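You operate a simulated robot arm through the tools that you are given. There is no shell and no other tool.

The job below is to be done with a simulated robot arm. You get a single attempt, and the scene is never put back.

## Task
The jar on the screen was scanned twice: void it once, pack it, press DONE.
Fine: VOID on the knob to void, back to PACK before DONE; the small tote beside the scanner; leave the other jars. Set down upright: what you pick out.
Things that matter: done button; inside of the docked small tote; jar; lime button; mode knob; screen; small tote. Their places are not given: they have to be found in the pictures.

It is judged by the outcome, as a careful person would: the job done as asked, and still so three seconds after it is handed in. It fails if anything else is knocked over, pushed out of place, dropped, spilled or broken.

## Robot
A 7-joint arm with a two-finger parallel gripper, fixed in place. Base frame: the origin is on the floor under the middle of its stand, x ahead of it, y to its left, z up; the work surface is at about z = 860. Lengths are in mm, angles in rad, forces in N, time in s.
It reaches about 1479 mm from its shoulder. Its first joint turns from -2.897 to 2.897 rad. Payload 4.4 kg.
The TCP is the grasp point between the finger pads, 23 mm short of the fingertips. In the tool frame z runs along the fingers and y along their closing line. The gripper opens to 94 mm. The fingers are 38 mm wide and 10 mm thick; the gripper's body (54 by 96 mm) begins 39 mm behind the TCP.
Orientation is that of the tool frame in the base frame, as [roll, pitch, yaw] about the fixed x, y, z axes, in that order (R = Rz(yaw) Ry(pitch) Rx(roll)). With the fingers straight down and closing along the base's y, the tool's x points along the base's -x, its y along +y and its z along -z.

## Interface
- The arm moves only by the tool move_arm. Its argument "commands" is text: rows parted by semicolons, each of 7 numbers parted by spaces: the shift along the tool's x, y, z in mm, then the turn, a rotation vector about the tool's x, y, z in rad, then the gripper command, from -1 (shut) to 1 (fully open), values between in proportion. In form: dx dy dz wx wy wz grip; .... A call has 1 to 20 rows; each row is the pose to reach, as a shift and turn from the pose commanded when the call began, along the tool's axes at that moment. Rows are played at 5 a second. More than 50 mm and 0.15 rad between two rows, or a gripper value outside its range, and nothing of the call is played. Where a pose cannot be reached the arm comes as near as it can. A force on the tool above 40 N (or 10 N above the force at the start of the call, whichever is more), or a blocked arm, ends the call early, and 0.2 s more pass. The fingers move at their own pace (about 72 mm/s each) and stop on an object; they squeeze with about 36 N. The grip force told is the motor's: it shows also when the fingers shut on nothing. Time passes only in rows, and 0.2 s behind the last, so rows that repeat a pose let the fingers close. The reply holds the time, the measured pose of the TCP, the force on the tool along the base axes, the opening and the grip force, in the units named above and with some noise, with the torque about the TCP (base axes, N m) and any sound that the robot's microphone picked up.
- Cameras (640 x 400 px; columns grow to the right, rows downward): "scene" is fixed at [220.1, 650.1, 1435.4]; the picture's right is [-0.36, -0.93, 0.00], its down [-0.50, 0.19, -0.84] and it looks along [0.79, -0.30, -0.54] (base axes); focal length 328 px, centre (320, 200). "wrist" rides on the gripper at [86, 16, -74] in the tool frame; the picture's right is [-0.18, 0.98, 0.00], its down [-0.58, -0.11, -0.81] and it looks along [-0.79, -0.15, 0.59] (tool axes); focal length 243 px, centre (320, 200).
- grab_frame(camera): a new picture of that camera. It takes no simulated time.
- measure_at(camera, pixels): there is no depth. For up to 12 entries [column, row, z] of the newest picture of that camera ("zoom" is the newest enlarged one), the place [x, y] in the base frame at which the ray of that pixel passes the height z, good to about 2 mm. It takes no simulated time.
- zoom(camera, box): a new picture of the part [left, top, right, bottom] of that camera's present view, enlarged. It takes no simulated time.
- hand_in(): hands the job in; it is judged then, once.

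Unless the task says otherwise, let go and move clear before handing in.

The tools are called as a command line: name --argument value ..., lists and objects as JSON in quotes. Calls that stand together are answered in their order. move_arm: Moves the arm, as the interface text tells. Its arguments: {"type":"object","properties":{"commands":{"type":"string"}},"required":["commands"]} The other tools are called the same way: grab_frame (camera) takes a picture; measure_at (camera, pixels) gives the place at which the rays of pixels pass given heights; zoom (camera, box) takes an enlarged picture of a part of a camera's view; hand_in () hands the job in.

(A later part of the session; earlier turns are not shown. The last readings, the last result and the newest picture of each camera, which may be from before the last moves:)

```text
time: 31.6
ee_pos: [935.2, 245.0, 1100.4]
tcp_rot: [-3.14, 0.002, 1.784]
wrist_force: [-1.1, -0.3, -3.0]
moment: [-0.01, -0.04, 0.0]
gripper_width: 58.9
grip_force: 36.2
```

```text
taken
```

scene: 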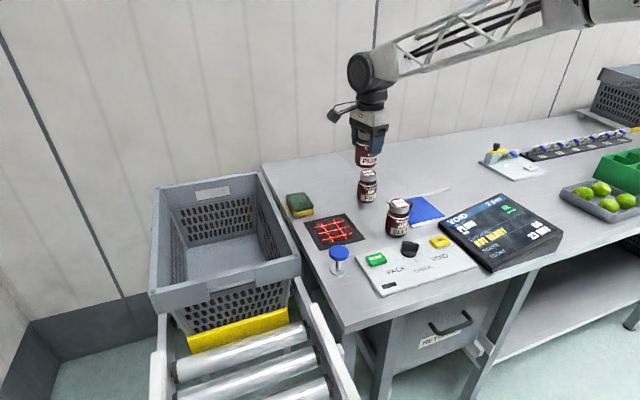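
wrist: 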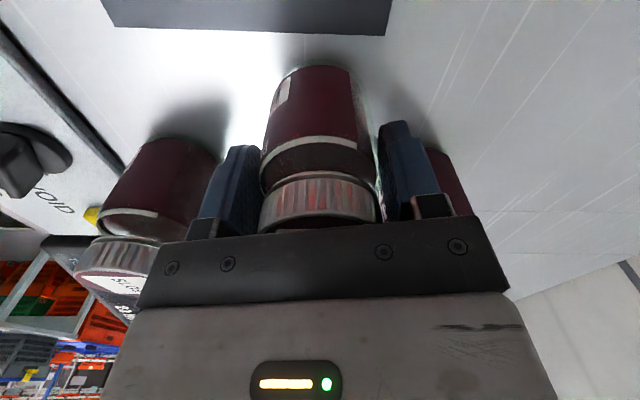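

The jar is up (about 3 N of weight) and FIG and SLOE are undisturbed. Now I'll tip it 70° about the closing axis here, high and away from the scanner.

move_arm --commands "0 0 0 0 0.1 0 -1; 0 0 0 0 0.2 0 -1; 0 0 0 0 0.32 0 -1; 0 0 0 0 0.44 0 -1; 0 0 0 0 0.56 0 -1; 0 0 0 0 0.68 0 -1; 0 0 0 0 0.8 0 -1; 0 0 0 0 0.92 0 -1; 0 0 0 0 1.04 0 -1; 0 0 0 0 1.16 0 -1; 0 0 0 0 1.25 0 -1; 0 0 0 0 1.25 0 -1"

grab_frame --camera "scene"

zoom --camera "scene" --box '[300, 90, 440, 180]'

grab_frame --camera "wrist"

```text
time: 34.2
ee_pos: [935.7, 242.9, 1099.9]
tcp_rot: [3.14, -1.251, 1.787]
wrist_force: [-0.4, -0.1, -3.4]
moment: [-0.03, -0.01, 0.0]
gripper_width: 58.8
grip_force: 36.4
```

```text
taken
```

scene: 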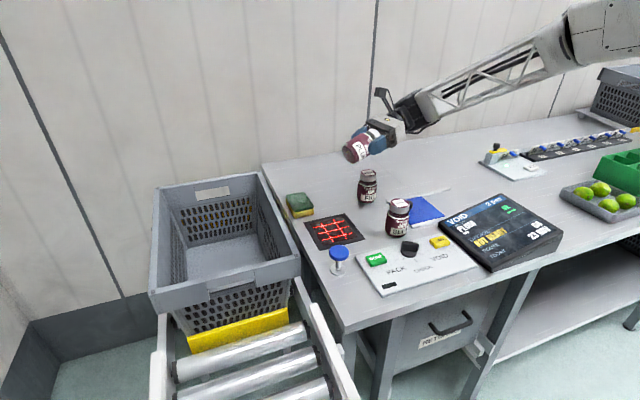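

```text
4.44 times, centred on (370, 135) of scene
```

zoom: 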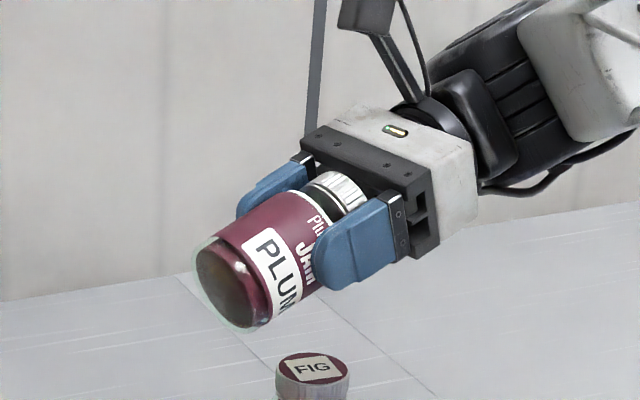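

```text
taken
```

wrist: 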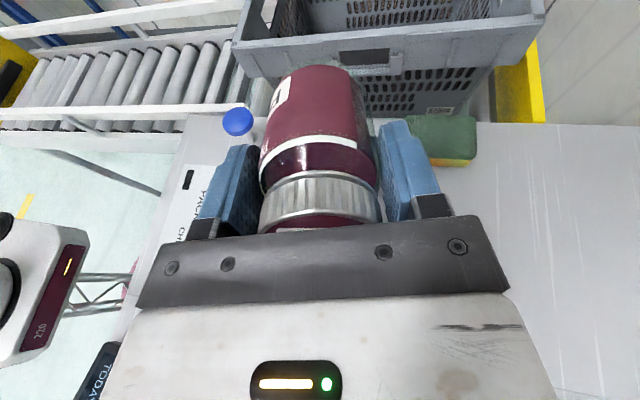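

The jar is tipped about 72° with the code facing down and no slip. I'll slide it, still high, to above the scanner window.

move_arm --commands "4 -1.5 12 0 0 0 -1; 9 -3.2 28 0 0 0 -1; 15 -5.2 46 0 0 0 -1; 21 -7.3 64 0 0 0 -1; 26 -9 79 0 0 0 -1; 28.7 -9.9 86.5 0 0 0 -1; 28.7 -9.9 86.5 0 0 0 -1"

grab_frame --camera "scene"

zoom --camera "scene" --box '[430, 185, 570, 275]'

```text
time: 35.8
ee_pos: [906.9, 329.2, 1099.3]
tcp_rot: [-3.141, -1.25, 1.785]
wrist_force: [-0.3, -0.7, -3.6]
moment: [-0.06, -0.02, -0.01]
gripper_width: 58.9
grip_force: 36.6
```

```text
taken
```

scene: 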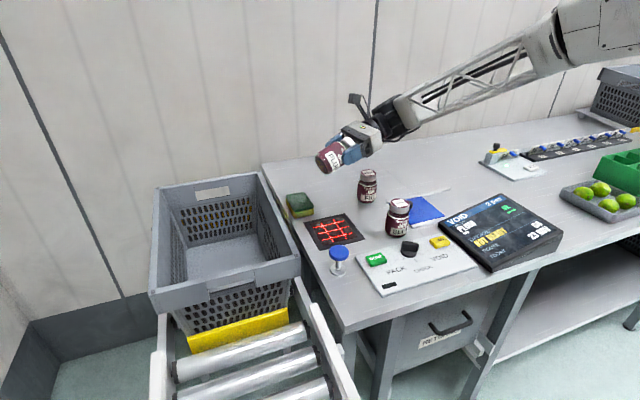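

```text
4.44 times, centred on (500, 230) of scene
```

zoom: 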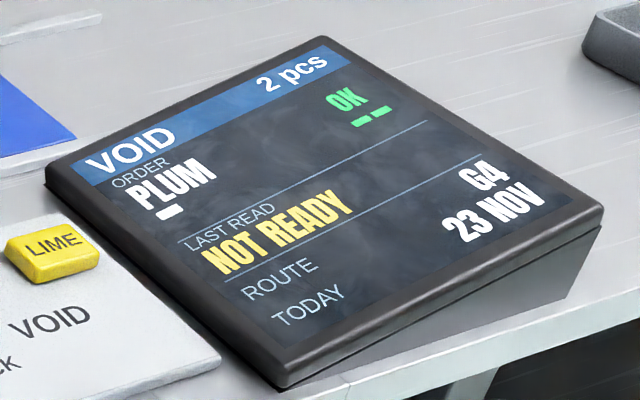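

No read yet with the code about 200 mm above the window. I'll lower straight down 70 mm and watch for a sound or a change on the screen.

move_arm --commands "-14.2 0 4.7 0 0 0 -1; -33.2 0 11 0 0 0 -1; -52.2 0 17.3 0 0 0 -1; -66.4 0 22.1 0 0 0 -1; -66.4 0 22.1 0 0 0 -1"

zoom --camera "scene" --box '[430, 185, 570, 275]'

grab_frame --camera "scene"

```text
time: 37.0
ee_pos: [906.9, 329.0, 1031.1]
tcp_rot: [3.139, -1.25, 1.785]
wrist_force: [0.1, 0.0, -3.4]
moment: [-0.08, 0.0, -0.02]
gripper_width: 58.9
grip_force: 35.6
```

```text
4.44 times, centred on (500, 230) of scene
```

zoom: 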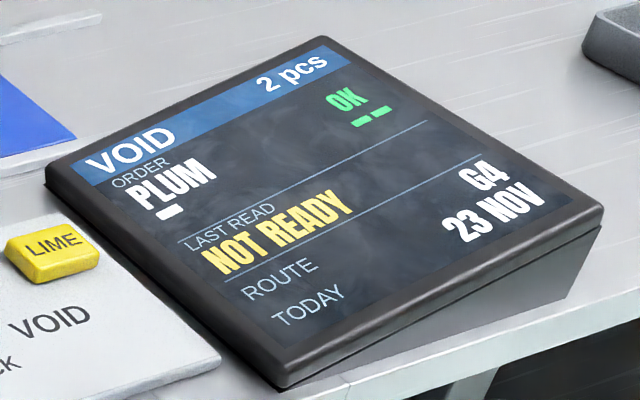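

```text
taken
```

scene: 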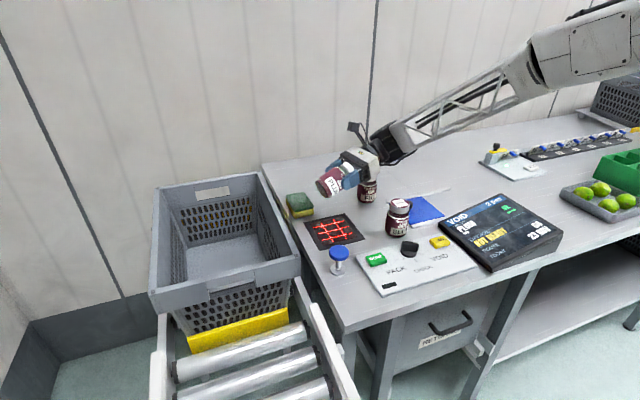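

Still no read at about 130 mm. I'll lower a further 40 mm, the wrist being still well above FIG and SLOE.

move_arm --commands "-9.5 0 3.15 0 0 0 -1; -19 0 6.3 0 0 0 -1; -28.5 0 9.45 0 0 0 -1; -38 0 12.6 0 0 0 -1; -38 0 12.6 0 0 0 -1"

zoom --camera "scene" --box '[430, 185, 570, 275]'

zoom --camera "scene" --box '[290, 120, 450, 260]'

grab_frame --camera "wrist"

```text
time: 38.2
ee_pos: [906.2, 331.0, 989.2]
tcp_rot: [-3.141, -1.251, 1.786]
wrist_force: [0.4, -0.6, -3.2]
moment: [-0.07, -0.05, -0.01]
gripper_width: 59.1
grip_force: 36.3
```

```text
4.44 times, centred on (500, 230) of scene
```

zoom: 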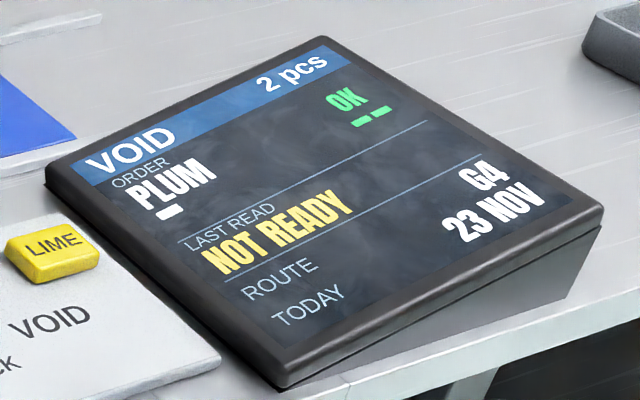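

```text
2.86 times, centred on (370, 190) of scene
```

zoom: 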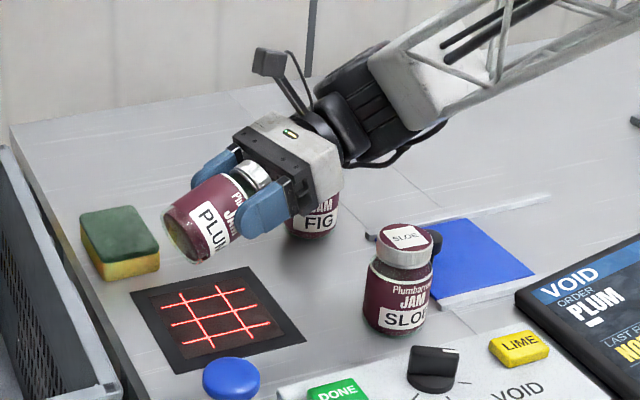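

```text
taken
```

wrist: 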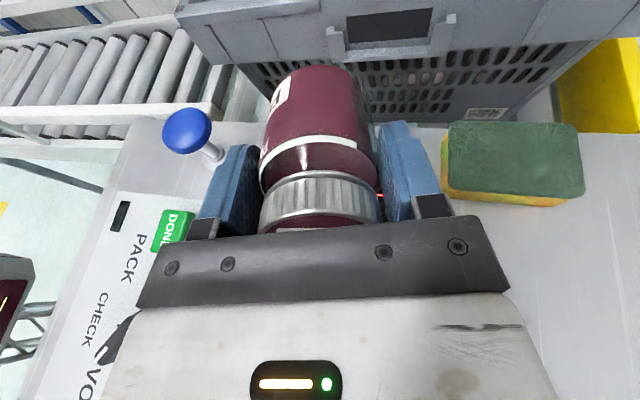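

About 90 mm and still no read; clearance all round looks fine. Lowering another 32 mm.

move_arm --commands "-9.5 0 3.15 0 0 0 -1; -19 0 6.3 0 0 0 -1; -30.4 0 10.1 0 0 0 -1; -30.4 0 10.1 0 0 0 -1"

zoom --camera "scene" --box '[430, 185, 570, 275]'

zoom --camera "scene" --box '[290, 120, 450, 260]'

```text
time: 39.2
ee_pos: [907.1, 329.5, 958.4]
tcp_rot: [-3.141, -1.251, 1.786]
wrist_force: [-0.2, -0.2, -3.4]
moment: [-0.07, -0.05, 0.0]
gripper_width: 59.2
grip_force: 35.8
```

```text
4.44 times, centred on (500, 230) of scene
```

zoom: 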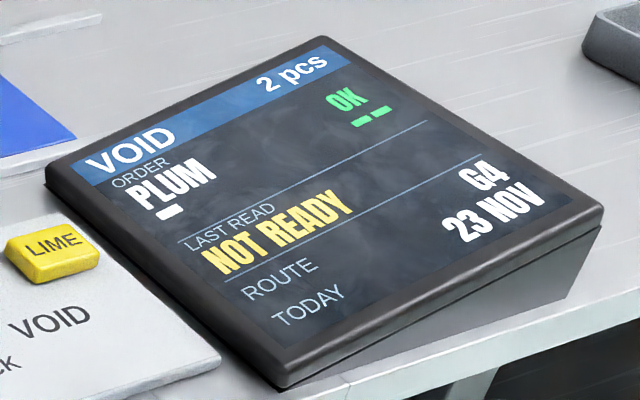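

```text
2.86 times, centred on (370, 190) of scene
```

zoom: 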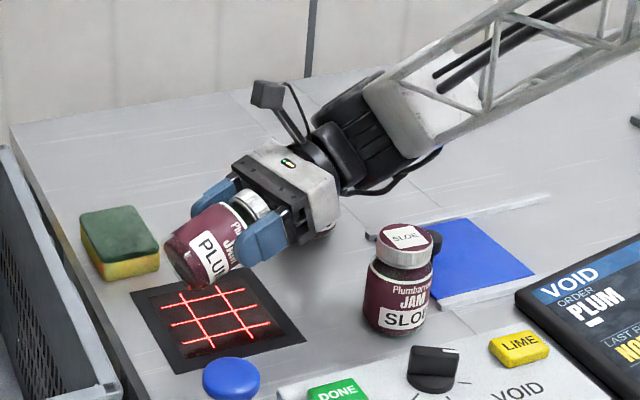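

Barcode about 60 mm above the window, still no read. I'll lower another 15 mm and hold briefly.

move_arm --commands "-4.7 0 1.6 0 0 0 -1; -9.5 0 3.15 0 0 0 -1; -14.2 0 4.7 0 0 0 -1; -14.2 0 4.7 0 0 0 -1; -14.2 0 4.7 0 0 0 -1"

zoom --camera "scene" --box '[430, 185, 570, 275]'

zoom --camera "scene" --box '[310, 180, 410, 250]'

```text
time: 40.4
ee_pos: [906.9, 330.6, 942.4]
tcp_rot: [3.139, -1.249, 1.785]
wrist_force: [0.3, 0.4, -2.9]
moment: [-0.04, 0.0, 0.0]
gripper_width: 59.0
grip_force: 35.4
```

```text
4.44 times, centred on (500, 230) of scene
```

zoom: 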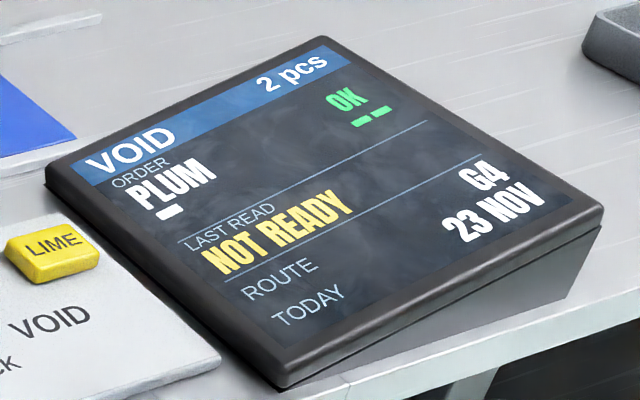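

```text
5.71 times, centred on (360, 215) of scene
```

zoom: 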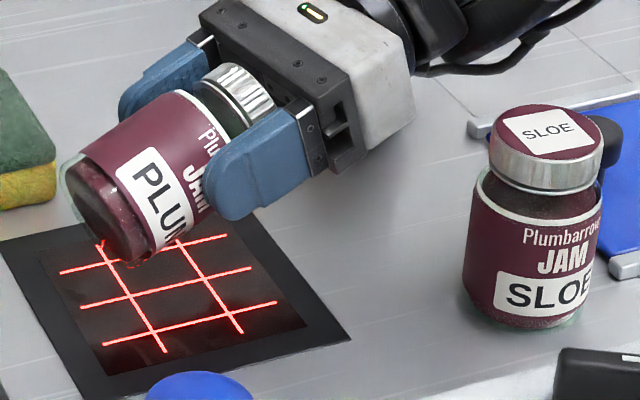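

The code is over the window centre (computed (903,350)), about 44 mm up, with still no read. Let me look closely at how the label sits around the jar, to check that the code really faces straight down.

zoom --camera "scene" --box '[315, 185, 365, 240]'

grab_frame --camera "wrist"

```text
7.27 times, centred on (340, 212) of scene
```

zoom: 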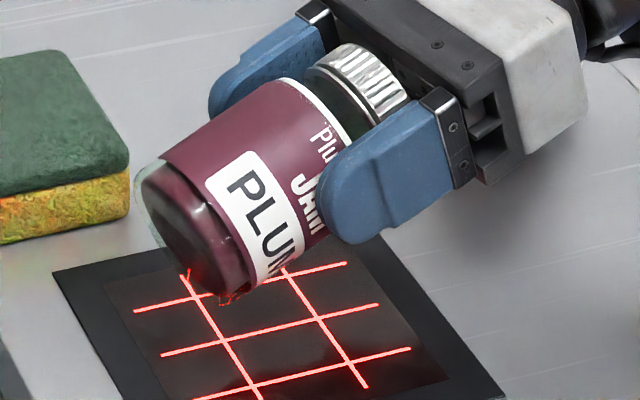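

```text
taken
```

wrist: 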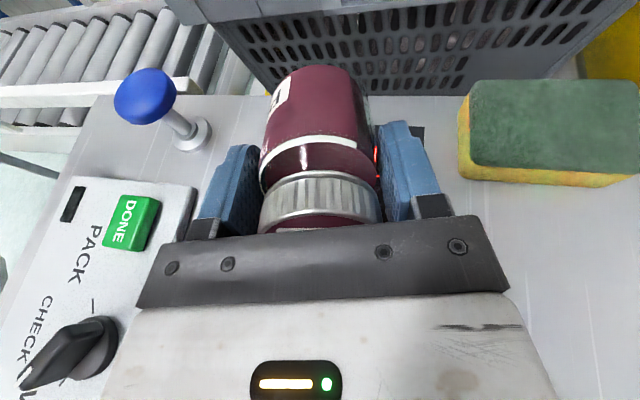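

The label geometry agrees: the code faces straight down about the jar's axis, within a few degrees. I'll keep lowering gently, to about 28 mm of code height, and hold.

move_arm --commands "-4.7 0 1.6 0 0 0 -1; -9.5 0 3.15 0 0 0 -1; -14.2 0 4.7 0 0 0 -1; -14.2 0 4.7 0 0 0 -1; -14.2 0 4.7 0 0 0 -1; -14.2 0 4.7 0 0 0 -1"

zoom --camera "scene" --box '[430, 185, 570, 275]'

zoom --camera "scene" --box '[310, 180, 410, 250]'

```text
time: 41.8
ee_pos: [906.0, 331.5, 926.6]
tcp_rot: [-3.141, -1.249, 1.783]
wrist_force: [-0.7, 1.1, -3.9]
moment: [-0.07, -0.02, 0.02]
gripper_width: 59.0
grip_force: 35.4
```

```text
4.44 times, centred on (500, 230) of scene
```

zoom: 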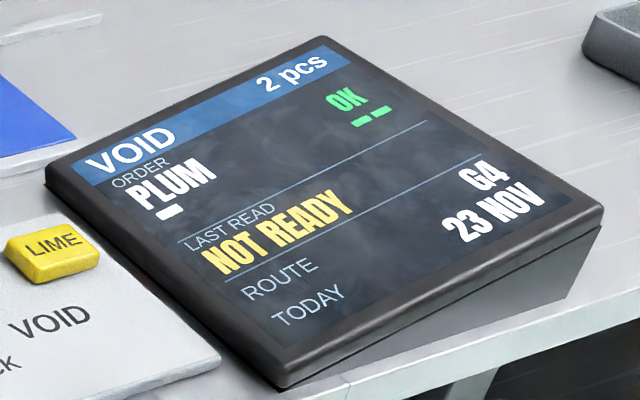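

```text
5.71 times, centred on (360, 215) of scene
```

zoom: 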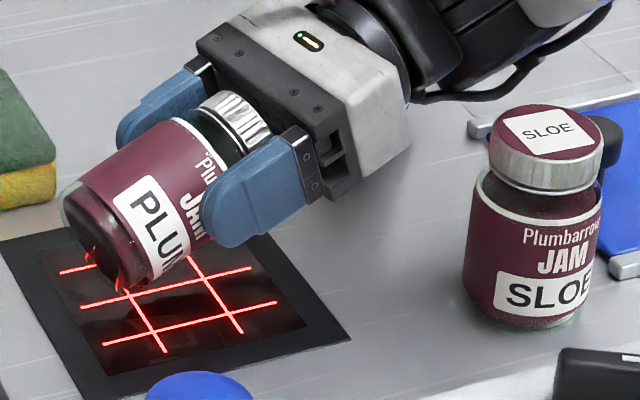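

No read at 28 mm either, so the 18° of remaining tilt may be too much. The hand is too near FIG to tip further from this side, so I'll rise straight up and then test swinging the hand round to the robot's side, where there is more room.

move_arm --commands "14.2 0 -4.7 0 0 0 -1; 33.2 0 -11 0 0 0 -1; 57 0 -18.9 0 0 0 -1; 85.4 0 -28.4 0 0 0 -1; 114 0 -37.8 0 0 0 -1; 142 0 -47.3 0 0 0 -1; 171 0 -56.8 0 0 0 -1; 171 0 -56.8 0 0 0 -1"

grab_frame --camera "scene"

```text
time: 43.6
ee_pos: [902.8, 332.3, 1107.8]
tcp_rot: [-3.141, -1.25, 1.786]
wrist_force: [1.4, -0.1, -3.5]
moment: [-0.07, 0.0, -0.02]
gripper_width: 59.0
grip_force: 36.0
```

```text
taken
```

scene: 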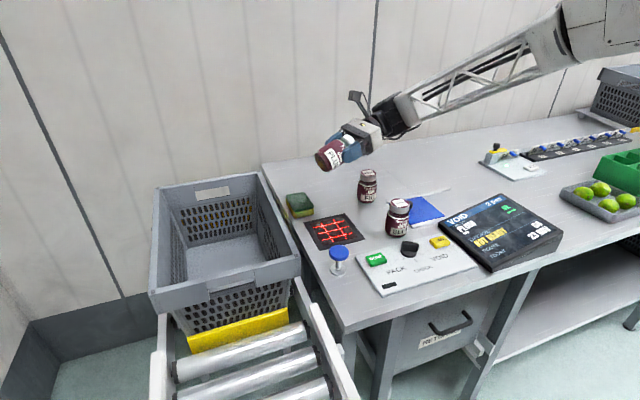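

FIG and SLOE are still in place. Now I'll swing the tilted hand about the vertical by −1.2 rad at this height to see whether the arm can hold it from the robot's side.

move_arm --commands "0 0 0 -0.114 0 0.038 -1; 0 0 0 -0.228 0 0.076 -1; 0 0 0 -0.342 0 0.114 -1; 0 0 0 -0.456 0 0.151 -1; 0 0 0 -0.569 0 0.189 -1; 0 0 0 -0.683 0 0.227 -1; 0 0 0 -0.797 0 0.265 -1; 0 0 0 -0.911 0 0.303 -1; 0 0 0 -1.025 0 0.341 -1; 0 0 0 -1.139 0 0.378 -1; 0 0 0 -1.139 0 0.378 -1"

grab_frame --camera "scene"

grab_frame --camera "wrist"

```text
time: 46.0
ee_pos: [905.9, 329.6, 1108.2]
tcp_rot: [3.141, -1.248, 0.585]
wrist_force: [-0.9, -0.3, -3.1]
moment: [-0.01, 0.01, -0.01]
gripper_width: 59.1
grip_force: 36.1
```

```text
taken
```

scene: 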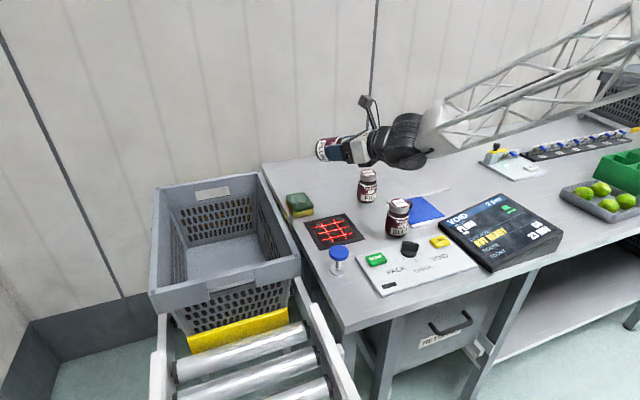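

```text
taken
```

wrist: 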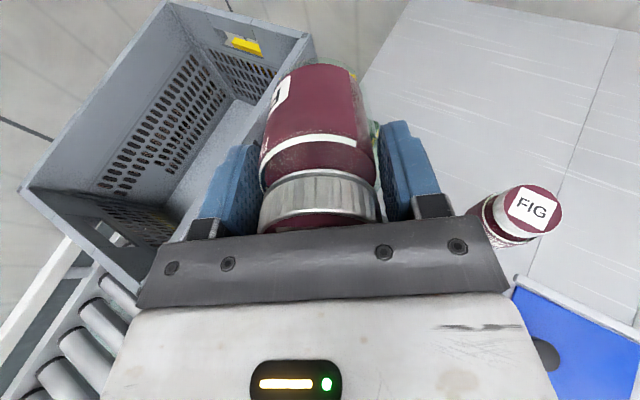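

The arm reaches that pose well (yaw 0.585, tilt kept). I'll swing a little more, to azimuth 17°, so the hand's line runs clear of SLOE, the knob and the blue post.

move_arm --commands "0 0 0 -0.09 0 0.03 -1; 0 0 0 -0.18 0 0.06 -1; 0 0 0 -0.27 0 0.09 -1; 0 0 0 -0.27 0 0.09 -1"

```text
time: 47.0
ee_pos: [905.3, 330.9, 1109.2]
tcp_rot: [3.141, -1.253, 0.393]
wrist_force: [-0.1, 0.0, -3.6]
moment: [-0.01, 0.06, 0.02]
gripper_width: 59.0
grip_force: 36.0
out of reach, approached as far as the arm can: row 3, 4
```

The swing hit the arm's limit at about yaw 0.39, so I'll back off slightly to about 0.44 to stay within reach, and re-read the pose.

move_arm --commands "0 0 0 0.07 0 -0.022 -1; 0 0 0 0.13 0 -0.043 -1; 0 0 0 0.13 0 -0.043 -1"

```text
time: 47.8
ee_pos: [905.8, 330.6, 1108.3]
tcp_rot: [-3.142, -1.249, 0.531]
wrist_force: [0.7, -0.2, -3.0]
moment: [-0.04, 0.09, -0.02]
gripper_width: 59.0
grip_force: 35.9
```

Pose is now yaw 0.53. I'll trim it to about 0.44, which the arm can hold.

move_arm --commands "0 0 0 -0.045 0 0.015 -1; 0 0 0 -0.085 0 0.028 -1; 0 0 0 -0.085 0 0.028 -1"

```text
time: 48.6
ee_pos: [905.3, 329.7, 1107.9]
tcp_rot: [3.141, -1.249, 0.443]
wrist_force: [0.7, -0.2, -4.4]
moment: [-0.01, 0.04, 0.0]
gripper_width: 58.9
grip_force: 35.9
```

Steady at yaw 0.443. Now I'll add 0.15 rad of tilt (to about 80°) and centre the code over the window, still high.

move_arm --commands "-2 -6.5 -6 0 0.05 0 -1; -4 -13 -12 0 0.1 0 -1; -6.1 -19.6 -18.5 0 0.15 0 -1; -6.1 -19.6 -18.5 0 0.15 0 -1"

grab_frame --camera "scene"

grab_frame --camera "wrist"

```text
time: 49.6
ee_pos: [877.7, 340.6, 1109.6]
tcp_rot: [3.14, -1.402, 0.441]
wrist_force: [0.3, 0.1, -4.1]
moment: [-0.05, 0.01, -0.04]
gripper_width: 59.0
grip_force: 35.8
```

```text
taken
```

scene: 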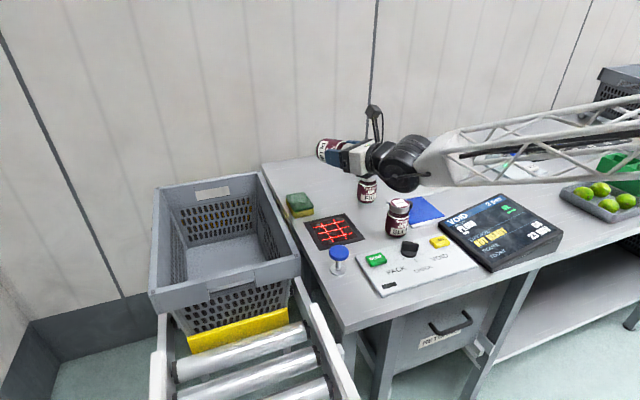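

```text
taken
```

wrist: 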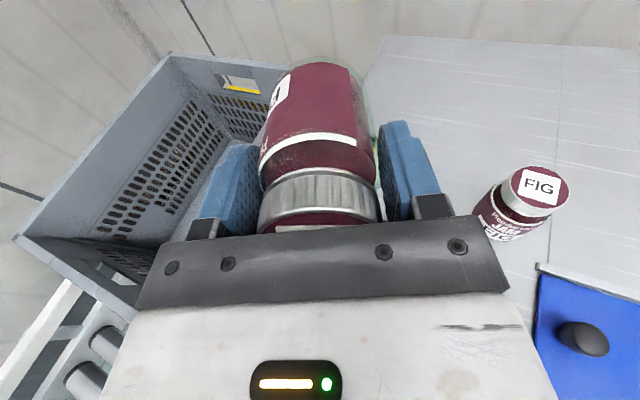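

From this side the forearm lies nearly level, so lowering would bring it too close to the screen. The −y side is better for height, with the hand run exactly between FIG and SLOE (azimuth 95° leaves about 90 mm to each jar's centre). Swinging back at height.

move_arm --commands "0 0 0 0.12 0 -0.021 -1; 0 0 0 0.255 0 -0.044 -1; 0 0 0 0.39 0 -0.067 -1; 0 0 0 0.525 0 -0.09 -1; 0 0 0 0.66 0 -0.114 -1; 0 0 0 0.795 0 -0.137 -1; 0 0 0 0.93 0 -0.16 -1; 0 0 0 1.065 0 -0.183 -1; 0 0 0 1.202 0 -0.207 -1; 0 0 0 1.202 0 -0.207 -1"

```text
time: 51.8
ee_pos: [879.5, 339.6, 1109.0]
tcp_rot: [-3.141, -1.4, 1.663]
wrist_force: [0.0, 0.1, -2.9]
moment: [-0.04, -0.03, -0.01]
gripper_width: 59.0
grip_force: 36.0
```

Yaw is 1.663 (95°) with tilt 1.40. I'll add 0.08 rad more tilt and line up over the window centre, still high.

move_arm --commands "-1.2 8 -7 0 0.03 0 -1; -2.4 16 -14 0 0.06 0 -1; -3.5 23.2 -20.5 0 0.08 0 -1; -3.5 23.2 -20.5 0 0.08 0 -1"

grab_frame --camera "scene"

zoom --camera "scene" --box '[300, 70, 460, 180]'

```text
time: 52.8
ee_pos: [905.4, 321.9, 1110.9]
tcp_rot: [3.138, -1.478, 1.664]
wrist_force: [0.4, 0.2, -3.8]
moment: [-0.06, 0.02, 0.03]
gripper_width: 59.0
grip_force: 35.6
```

```text
taken
```

scene: 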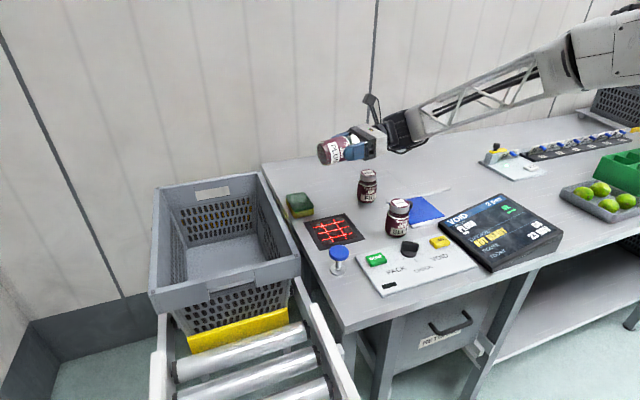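

```text
3.64 times, centred on (380, 125) of scene
```

zoom: 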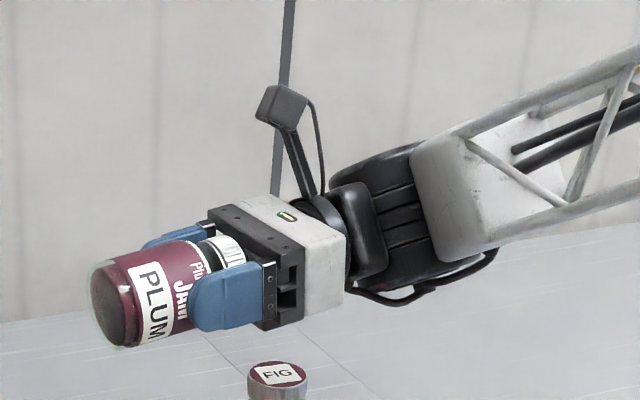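

Now tipped about 85° with the code facing straight down. Lowering 100 mm to TCP z≈1010, where everything is still above the jar tops.

move_arm --commands "-20 0 1.8 0 0 0 -1; -40 0 3.6 0 0 0 -1; -60 0 5.5 0 0 0 -1; -80 0 7.3 0 0 0 -1; -99.6 0 9.1 0 0 0 -1; -99.6 0 9.1 0 0 0 -1"

zoom --camera "scene" --box '[430, 185, 570, 275]'

zoom --camera "scene" --box '[300, 120, 460, 250]'

grab_frame --camera "wrist"

```text
time: 54.2
ee_pos: [906.7, 321.7, 1007.6]
tcp_rot: [3.137, -1.481, 1.666]
wrist_force: [-0.4, 1.3, -2.9]
moment: [-0.04, 0.0, -0.01]
gripper_width: 59.1
grip_force: 36.3
```

```text
4.44 times, centred on (500, 230) of scene
```

zoom: 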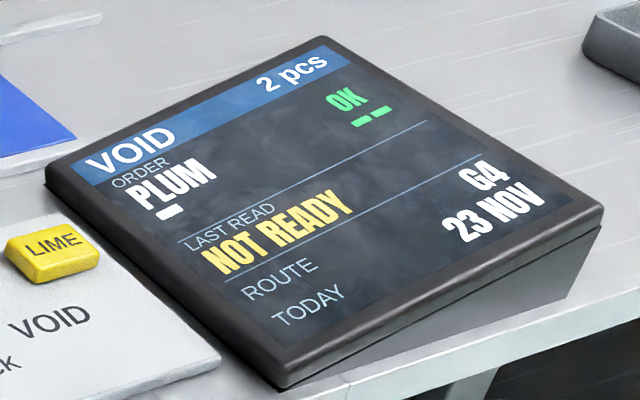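

```text
3.08 times, centred on (380, 185) of scene
```

zoom: 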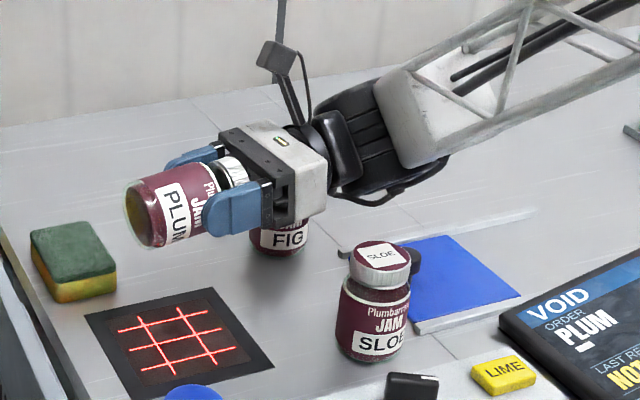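

```text
taken
```

wrist: 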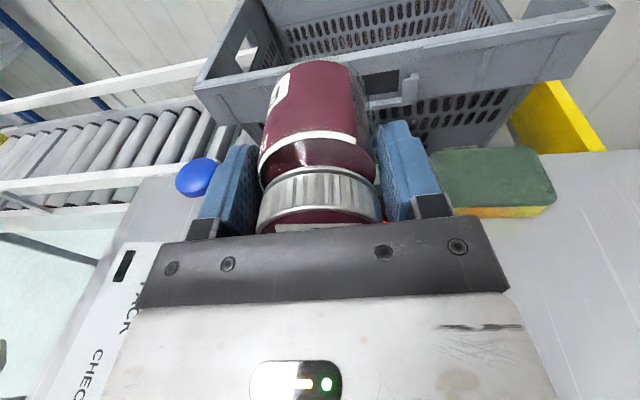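

No read at about 115 mm. The hand lines up between FIG and SLOE, so I'll lower a further 33 mm.

move_arm --commands "-12 0 1.1 0 0 0 -1; -24 0 2.2 0 0 0 -1; -33 0 3 0 0 0 -1; -33 0 3 0 0 0 -1; -33 0 3 0 0 0 -1"

zoom --camera "scene" --box '[300, 120, 570, 280]'

```text
time: 55.4
ee_pos: [905.2, 322.4, 974.2]
tcp_rot: [3.14, -1.48, 1.663]
wrist_force: [0.3, 0.1, -3.4]
moment: [-0.14, -0.02, -0.01]
gripper_width: 58.9
grip_force: 35.7
```

```text
2.37 times, centred on (435, 200) of scene
```

zoom: 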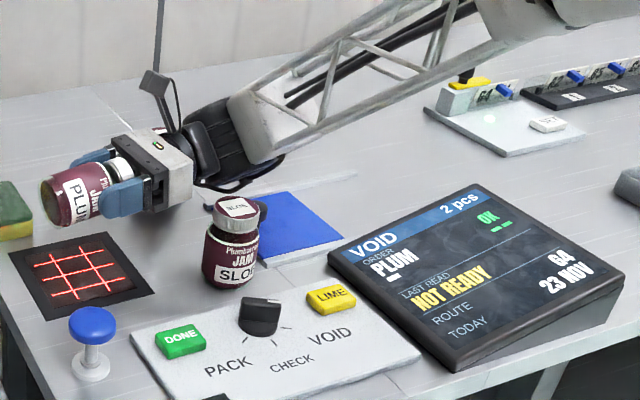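

Still nothing at about 82 mm, with no contact. Lowering another 22 mm.

move_arm --commands "-8 0 0.7 0 0 0 -1; -16 0 1.4 0 0 0 -1; -22 0 2 0 0 0 -1; -22 0 2 0 0 0 -1; -22 0 2 0 0 0 -1"

zoom --camera "scene" --box '[300, 120, 570, 280]'

```text
time: 56.6
ee_pos: [904.7, 320.6, 952.1]
tcp_rot: [3.14, -1.479, 1.663]
wrist_force: [0.8, 0.2, -4.0]
moment: [-0.07, -0.05, 0.02]
gripper_width: 58.8
grip_force: 35.7
```

```text
2.37 times, centred on (435, 200) of scene
```

zoom: 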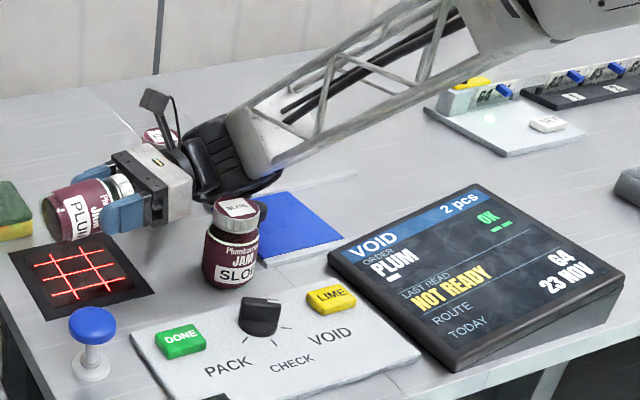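

Nothing yet at about 60 mm; SLOE is still clear of the drum. Lowering another 15 mm.

move_arm --commands "-5 0 0.5 0 0 0 -1; -10 0 0.9 0 0 0 -1; -15 0 1.4 0 0 0 -1; -15 0 1.4 0 0 0 -1; -15 0 1.4 0 0 0 -1"

zoom --camera "scene" --box '[430, 185, 570, 275]'

zoom --camera "scene" --box '[300, 160, 420, 250]'

grab_frame --camera "wrist"

```text
time: 57.8
ee_pos: [906.0, 321.1, 936.9]
tcp_rot: [3.14, -1.48, 1.663]
wrist_force: [0.0, -0.9, -2.6]
moment: [-0.09, -0.02, 0.01]
gripper_width: 59.0
grip_force: 36.3
```

```text
4.44 times, centred on (500, 230) of scene
```

zoom: 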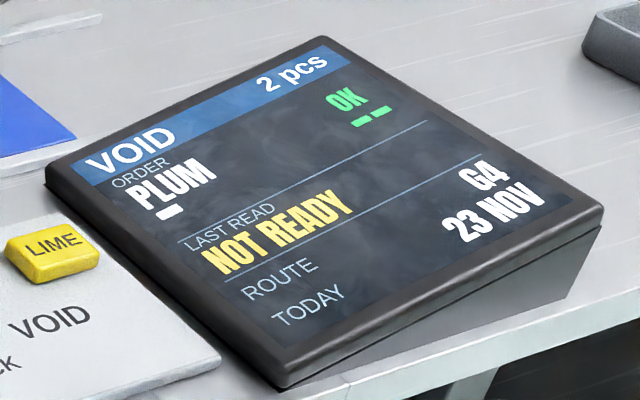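

```text
4.44 times, centred on (360, 205) of scene
```

zoom: 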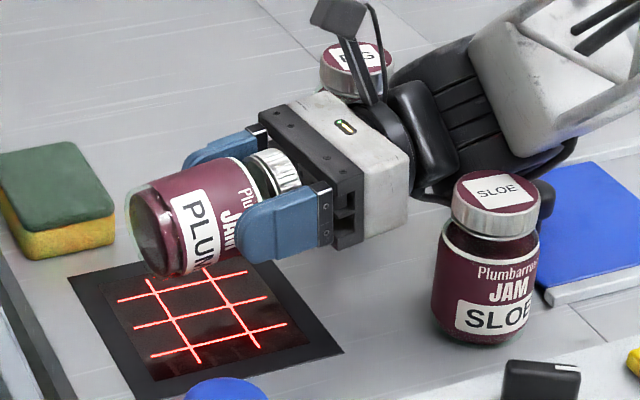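

```text
taken
```

wrist: 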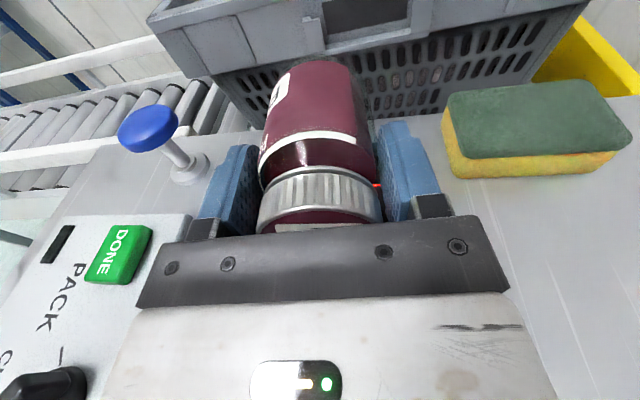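

Even flat and about 43 mm up, nothing is read, so something else may be holding the scanner off ("NOT READY"). Before going lower I'll study the tote dock, the panel's small dark rectangle and the scanner more closely.

zoom --camera "scene" --box '[140, 270, 360, 400]'

zoom --camera "scene" --box '[320, 235, 420, 300]'

zoom --camera "scene" --box '[140, 160, 320, 310]'

zoom --camera "wrist" --box '[0, 0, 260, 160]'

zoom --camera "scene" --box '[350, 160, 430, 220]'

```text
2.91 times, centred on (250, 335) of scene
```

zoom: 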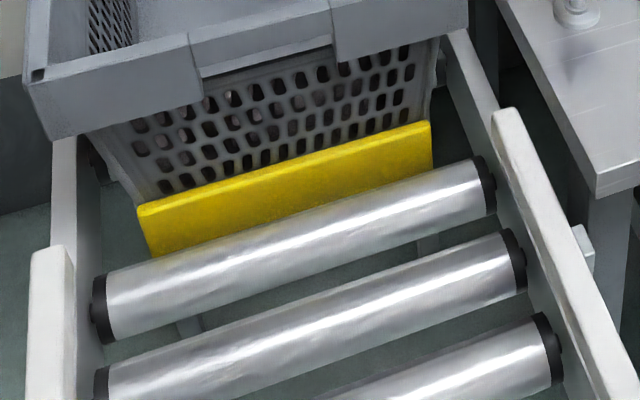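

```text
6.15 times, centred on (370, 268) of scene
```

zoom: 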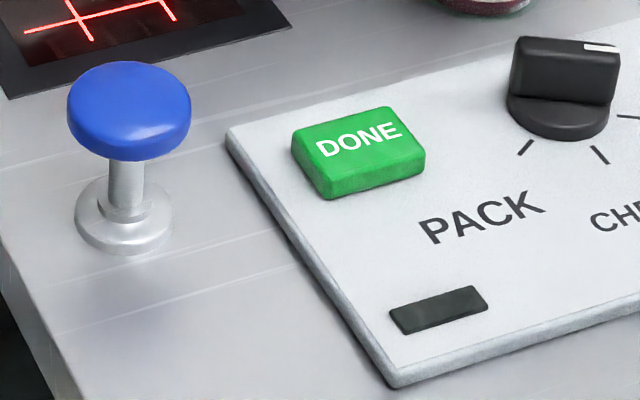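

```text
2.67 times, centred on (230, 235) of scene
```

zoom: 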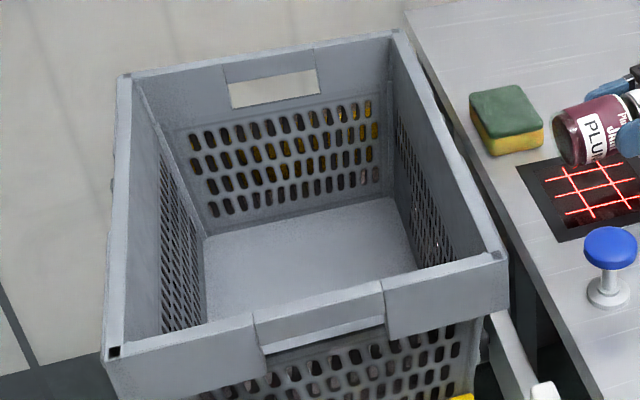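

```text
2.46 times, centred on (130, 80) of wrist
```

zoom: 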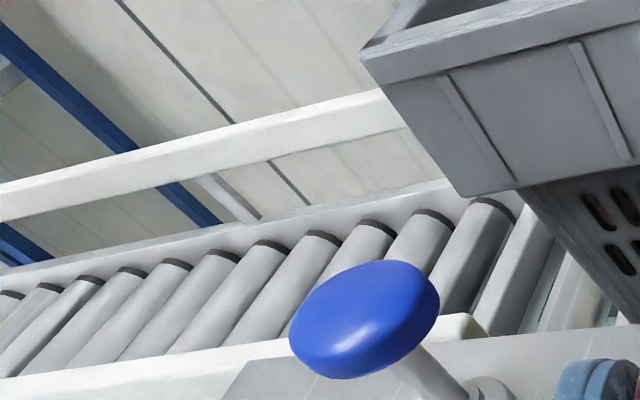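

```text
6.67 times, centred on (390, 190) of scene
```

zoom: 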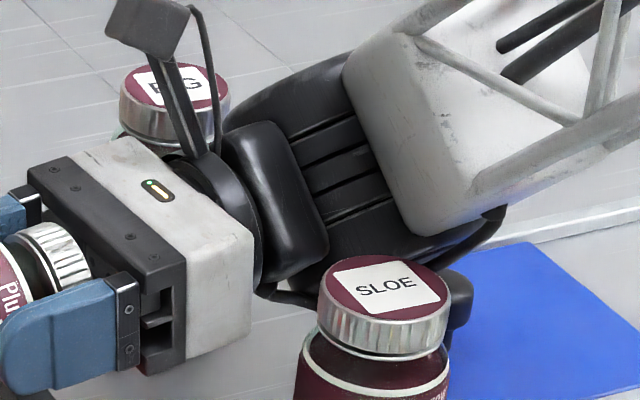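

The tote is properly seated between its yellow stops. Each hold so far was under a second, so I'll simply hold the code here over the window for 3 s to see whether a dwell is needed.

move_arm --commands "0 0 0 0 0 0 -1; 0 0 0 0 0 0 -1; 0 0 0 0 0 0 -1; 0 0 0 0 0 0 -1; 0 0 0 0 0 0 -1; 0 0 0 0 0 0 -1; 0 0 0 0 0 0 -1; 0 0 0 0 0 0 -1; 0 0 0 0 0 0 -1; 0 0 0 0 0 0 -1; 0 0 0 0 0 0 -1; 0 0 0 0 0 0 -1; 0 0 0 0 0 0 -1; 0 0 0 0 0 0 -1; 0 0 0 0 0 0 -1"

zoom --camera "scene" --box '[430, 185, 570, 275]'

```text
time: 61.0
ee_pos: [905.0, 321.7, 937.7]
tcp_rot: [3.14, -1.48, 1.663]
wrist_force: [-0.2, 0.8, -3.5]
moment: [-0.06, -0.01, 0.01]
gripper_width: 59.1
grip_force: 36.6
```

```text
4.44 times, centred on (500, 230) of scene
```

zoom: 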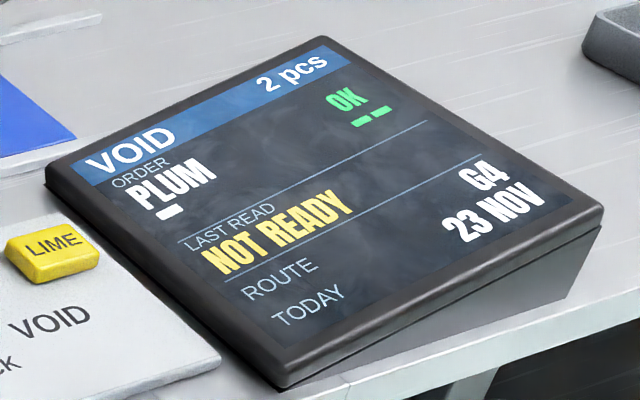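

Dwell alone does nothing. Next I'll try a slow pass: slide the code out of the window toward +y (away from FIG and SLOE) and look for a reaction.

move_arm --commands "0.9 0 10 0 0 0 -1; 1.8 0 20 0 0 0 -1; 2.7 0 30 0 0 0 -1; 3.6 0 40 0 0 0 -1; 4.5 0 50 0 0 0 -1; 5.4 0 60 0 0 0 -1; 6.3 0 70 0 0 0 -1; 6.3 0 70 0 0 0 -1"

zoom --camera "scene" --box '[300, 120, 570, 280]'

grab_frame --camera "wrist"

measure_at --camera "scene" --pixels '[[410.4, 203, 870], [410.4, 203, 880], [410.4, 203, 890], [410.4, 203, 900]]'

```text
time: 62.8
ee_pos: [899.6, 391.7, 938.1]
tcp_rot: [3.139, -1.481, 1.665]
wrist_force: [-0.3, 0.7, -3.9]
moment: [-0.07, -0.05, 0.02]
gripper_width: 59.1
grip_force: 36.2
```

```text
2.37 times, centred on (435, 200) of scene
```

zoom: 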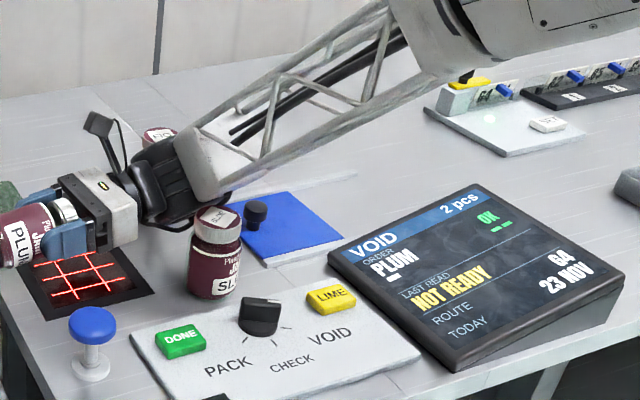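

```text
taken
```

wrist: 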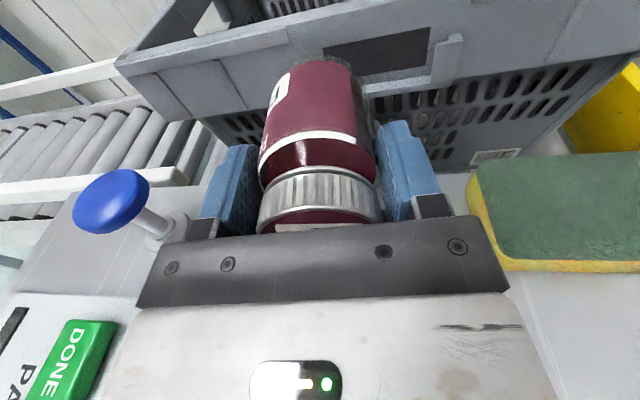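

```text
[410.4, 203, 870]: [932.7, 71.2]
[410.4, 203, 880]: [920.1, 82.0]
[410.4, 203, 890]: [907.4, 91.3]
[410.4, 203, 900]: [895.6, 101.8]
```

SLOE looks shifted: its lid is now at enlarged (217,222), where it was at (237,208) before the slide, so the wrist or forearm must have brushed it. I'll stop and look closely before moving anything.

zoom --camera "scene" --box '[350, 170, 450, 250]'

grab_frame --camera "scene"

```text
5.00 times, centred on (400, 210) of scene
```

zoom: 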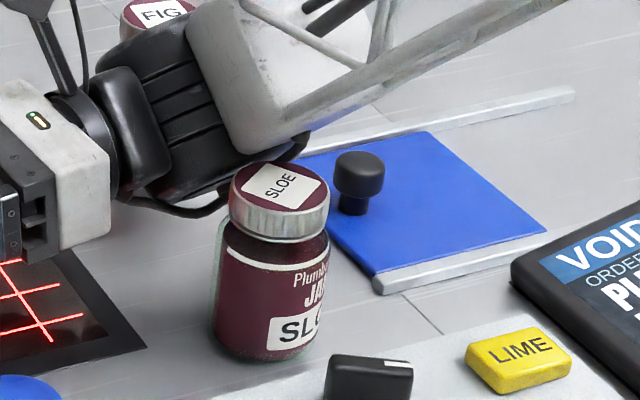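

```text
taken
```

scene: 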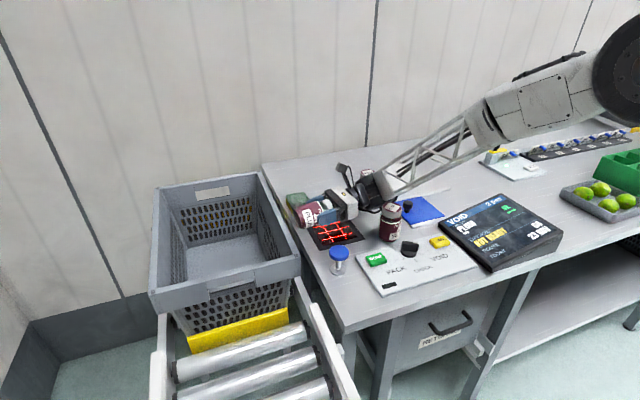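

SLOE has been nudged toward +y and turned by the forearm's corner, but it is upright; FIG is unmoved. I'll back off 15 mm the way I came to break contact, then rise straight up.

move_arm --commands "-0.5 0 -5 0 0 0 -1; -1 0 -10 0 0 0 -1; -1.4 0 -15 0 0 0 -1; 8.6 0 -15.9 0 0 0 -1; 23.5 0 -17.2 0 0 0 -1; 48.4 0 -19.5 0 0 0 -1; 78.3 0 -22.2 0 0 0 -1; 108 0 -25 0 0 0 -1; 138 0 -27.6 0 0 0 -1; 168 0 -30.4 0 0 0 -1; 168 0 -30.4 0 0 0 -1"

grab_frame --camera "scene"

zoom --camera "scene" --box '[340, 160, 460, 240]'

```text
time: 65.2
ee_pos: [902.1, 375.5, 1109.7]
tcp_rot: [3.14, -1.48, 1.664]
wrist_force: [-0.6, -0.2, -3.1]
moment: [-0.12, 0.01, 0.03]
gripper_width: 59.0
grip_force: 35.5
```

```text
taken
```

scene: 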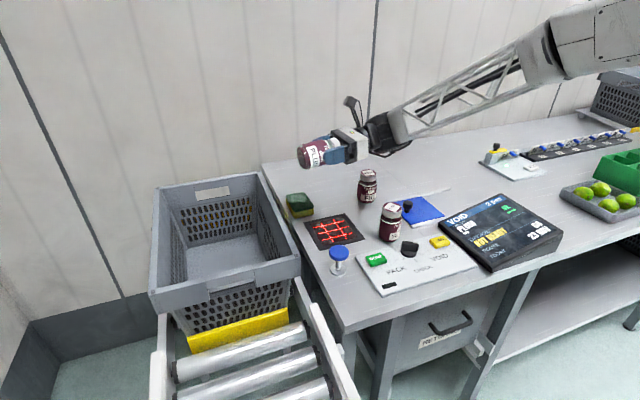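

```text
5.00 times, centred on (400, 200) of scene
```

zoom: 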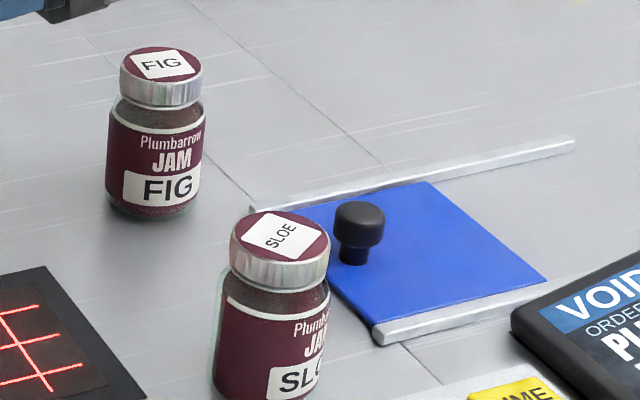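

SLOE is standing upright but displaced; I'll put it back exactly where it was. First I'll measure its present place against its original pixel at the same height.

measure_at --camera "zoom" --pixels '[[280, 236, 961], [317, 216, 961], [230, 240, 961], [330, 240, 961], [266, 203, 961], [367, 218, 961], [161, 63, 961]]'

zoom --camera "scene" --box '[360, 180, 440, 260]'

zoom --camera "scene" --box '[430, 185, 570, 275]'

```text
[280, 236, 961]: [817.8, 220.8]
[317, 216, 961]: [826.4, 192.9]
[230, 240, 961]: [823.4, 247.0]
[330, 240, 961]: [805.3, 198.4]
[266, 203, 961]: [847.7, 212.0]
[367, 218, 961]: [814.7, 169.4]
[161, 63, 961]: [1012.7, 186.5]
```

```text
5.00 times, centred on (400, 220) of scene
```

zoom: 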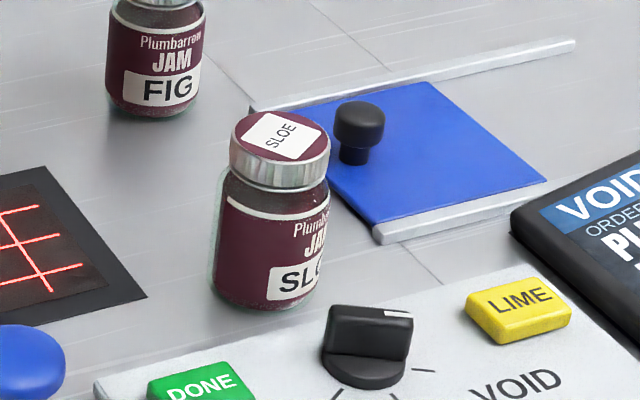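

```text
4.44 times, centred on (500, 230) of scene
```

zoom: 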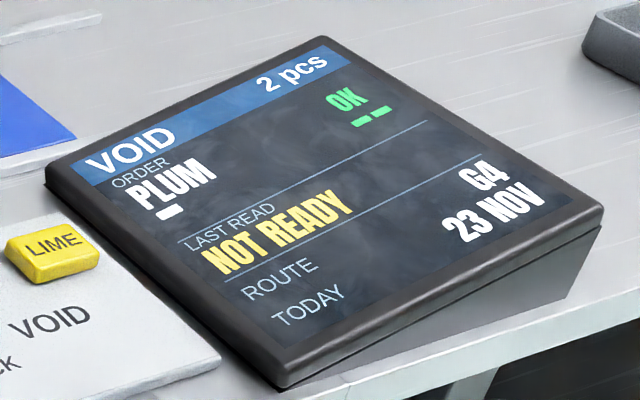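

SLOE has moved about 29 mm, from (826,193) to (818,221), so I'll restore it with an empty hand. Plan: set PLUM back upright at its original spot, put SLOE back, then re-grip PLUM with the hand leaned over, so the code can be laid flat and close to the window with the wrist high. First, carry PLUM back above its spot.

move_arm --commands "-2 3 -22 0 0 0 -1; -4 6 -45 0 0 0 -1; -6 9 -68 0 0 0 -1; -8 12 -90 0 0 0 -1; -10 15 -112 0 0 0 -1; -12.2 18.5 -133.7 0 0 0 -1; -12.2 18.5 -133.7 0 0 0 -1"

```text
time: 66.8
ee_pos: [933.0, 243.0, 1108.6]
tcp_rot: [3.139, -1.48, 1.665]
wrist_force: [0.1, -0.3, -3.7]
moment: [-0.07, -0.01, 0.01]
gripper_width: 58.8
grip_force: 36.2
```

Above the original spot. Untilting the jar to upright here.

move_arm --commands "0 0 0 0 -0.13 0 -1; 0 0 0 0 -0.27 0 -1; 0 0 0 0 -0.41 0 -1; 0 0 0 0 -0.55 0 -1; 0 0 0 0 -0.69 0 -1; 0 0 0 0 -0.83 0 -1; 0 0 0 0 -0.97 0 -1; 0 0 0 0 -1.11 0 -1; 0 0 0 0 -1.25 0 -1; 0 0 0 0 -1.38 0 -1; 0 0 0 0 -1.48 0 -1; 0 0 0 0 -1.48 0 -1"

grab_frame --camera "wrist"

zoom --camera "scene" --box '[310, 90, 430, 240]'

```text
time: 69.4
ee_pos: [932.6, 244.3, 1108.4]
tcp_rot: [-3.141, 0.001, 1.662]
wrist_force: [0.6, -0.3, -4.5]
moment: [-0.04, 0.01, 0.01]
gripper_width: 59.0
grip_force: 36.2
```

```text
taken
```

wrist: 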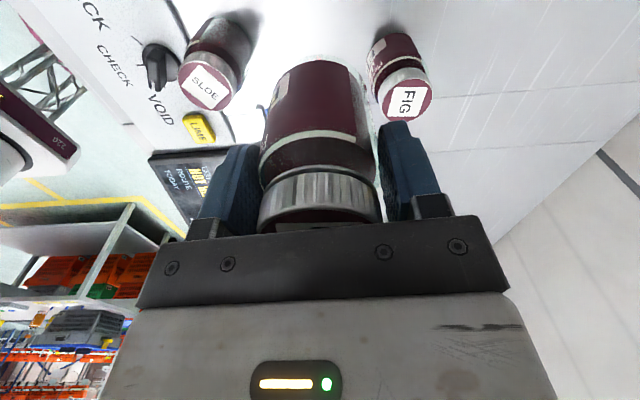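

```text
2.67 times, centred on (370, 165) of scene
```

zoom: 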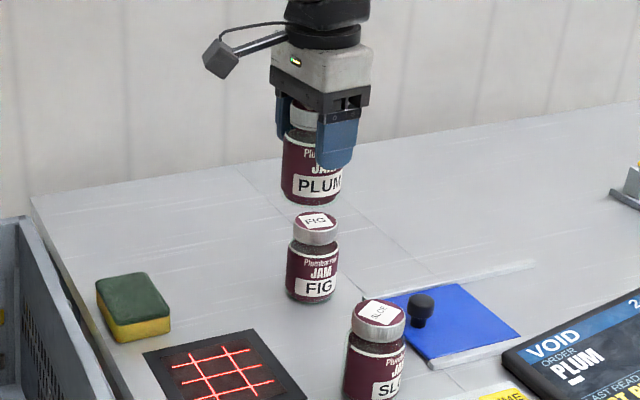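

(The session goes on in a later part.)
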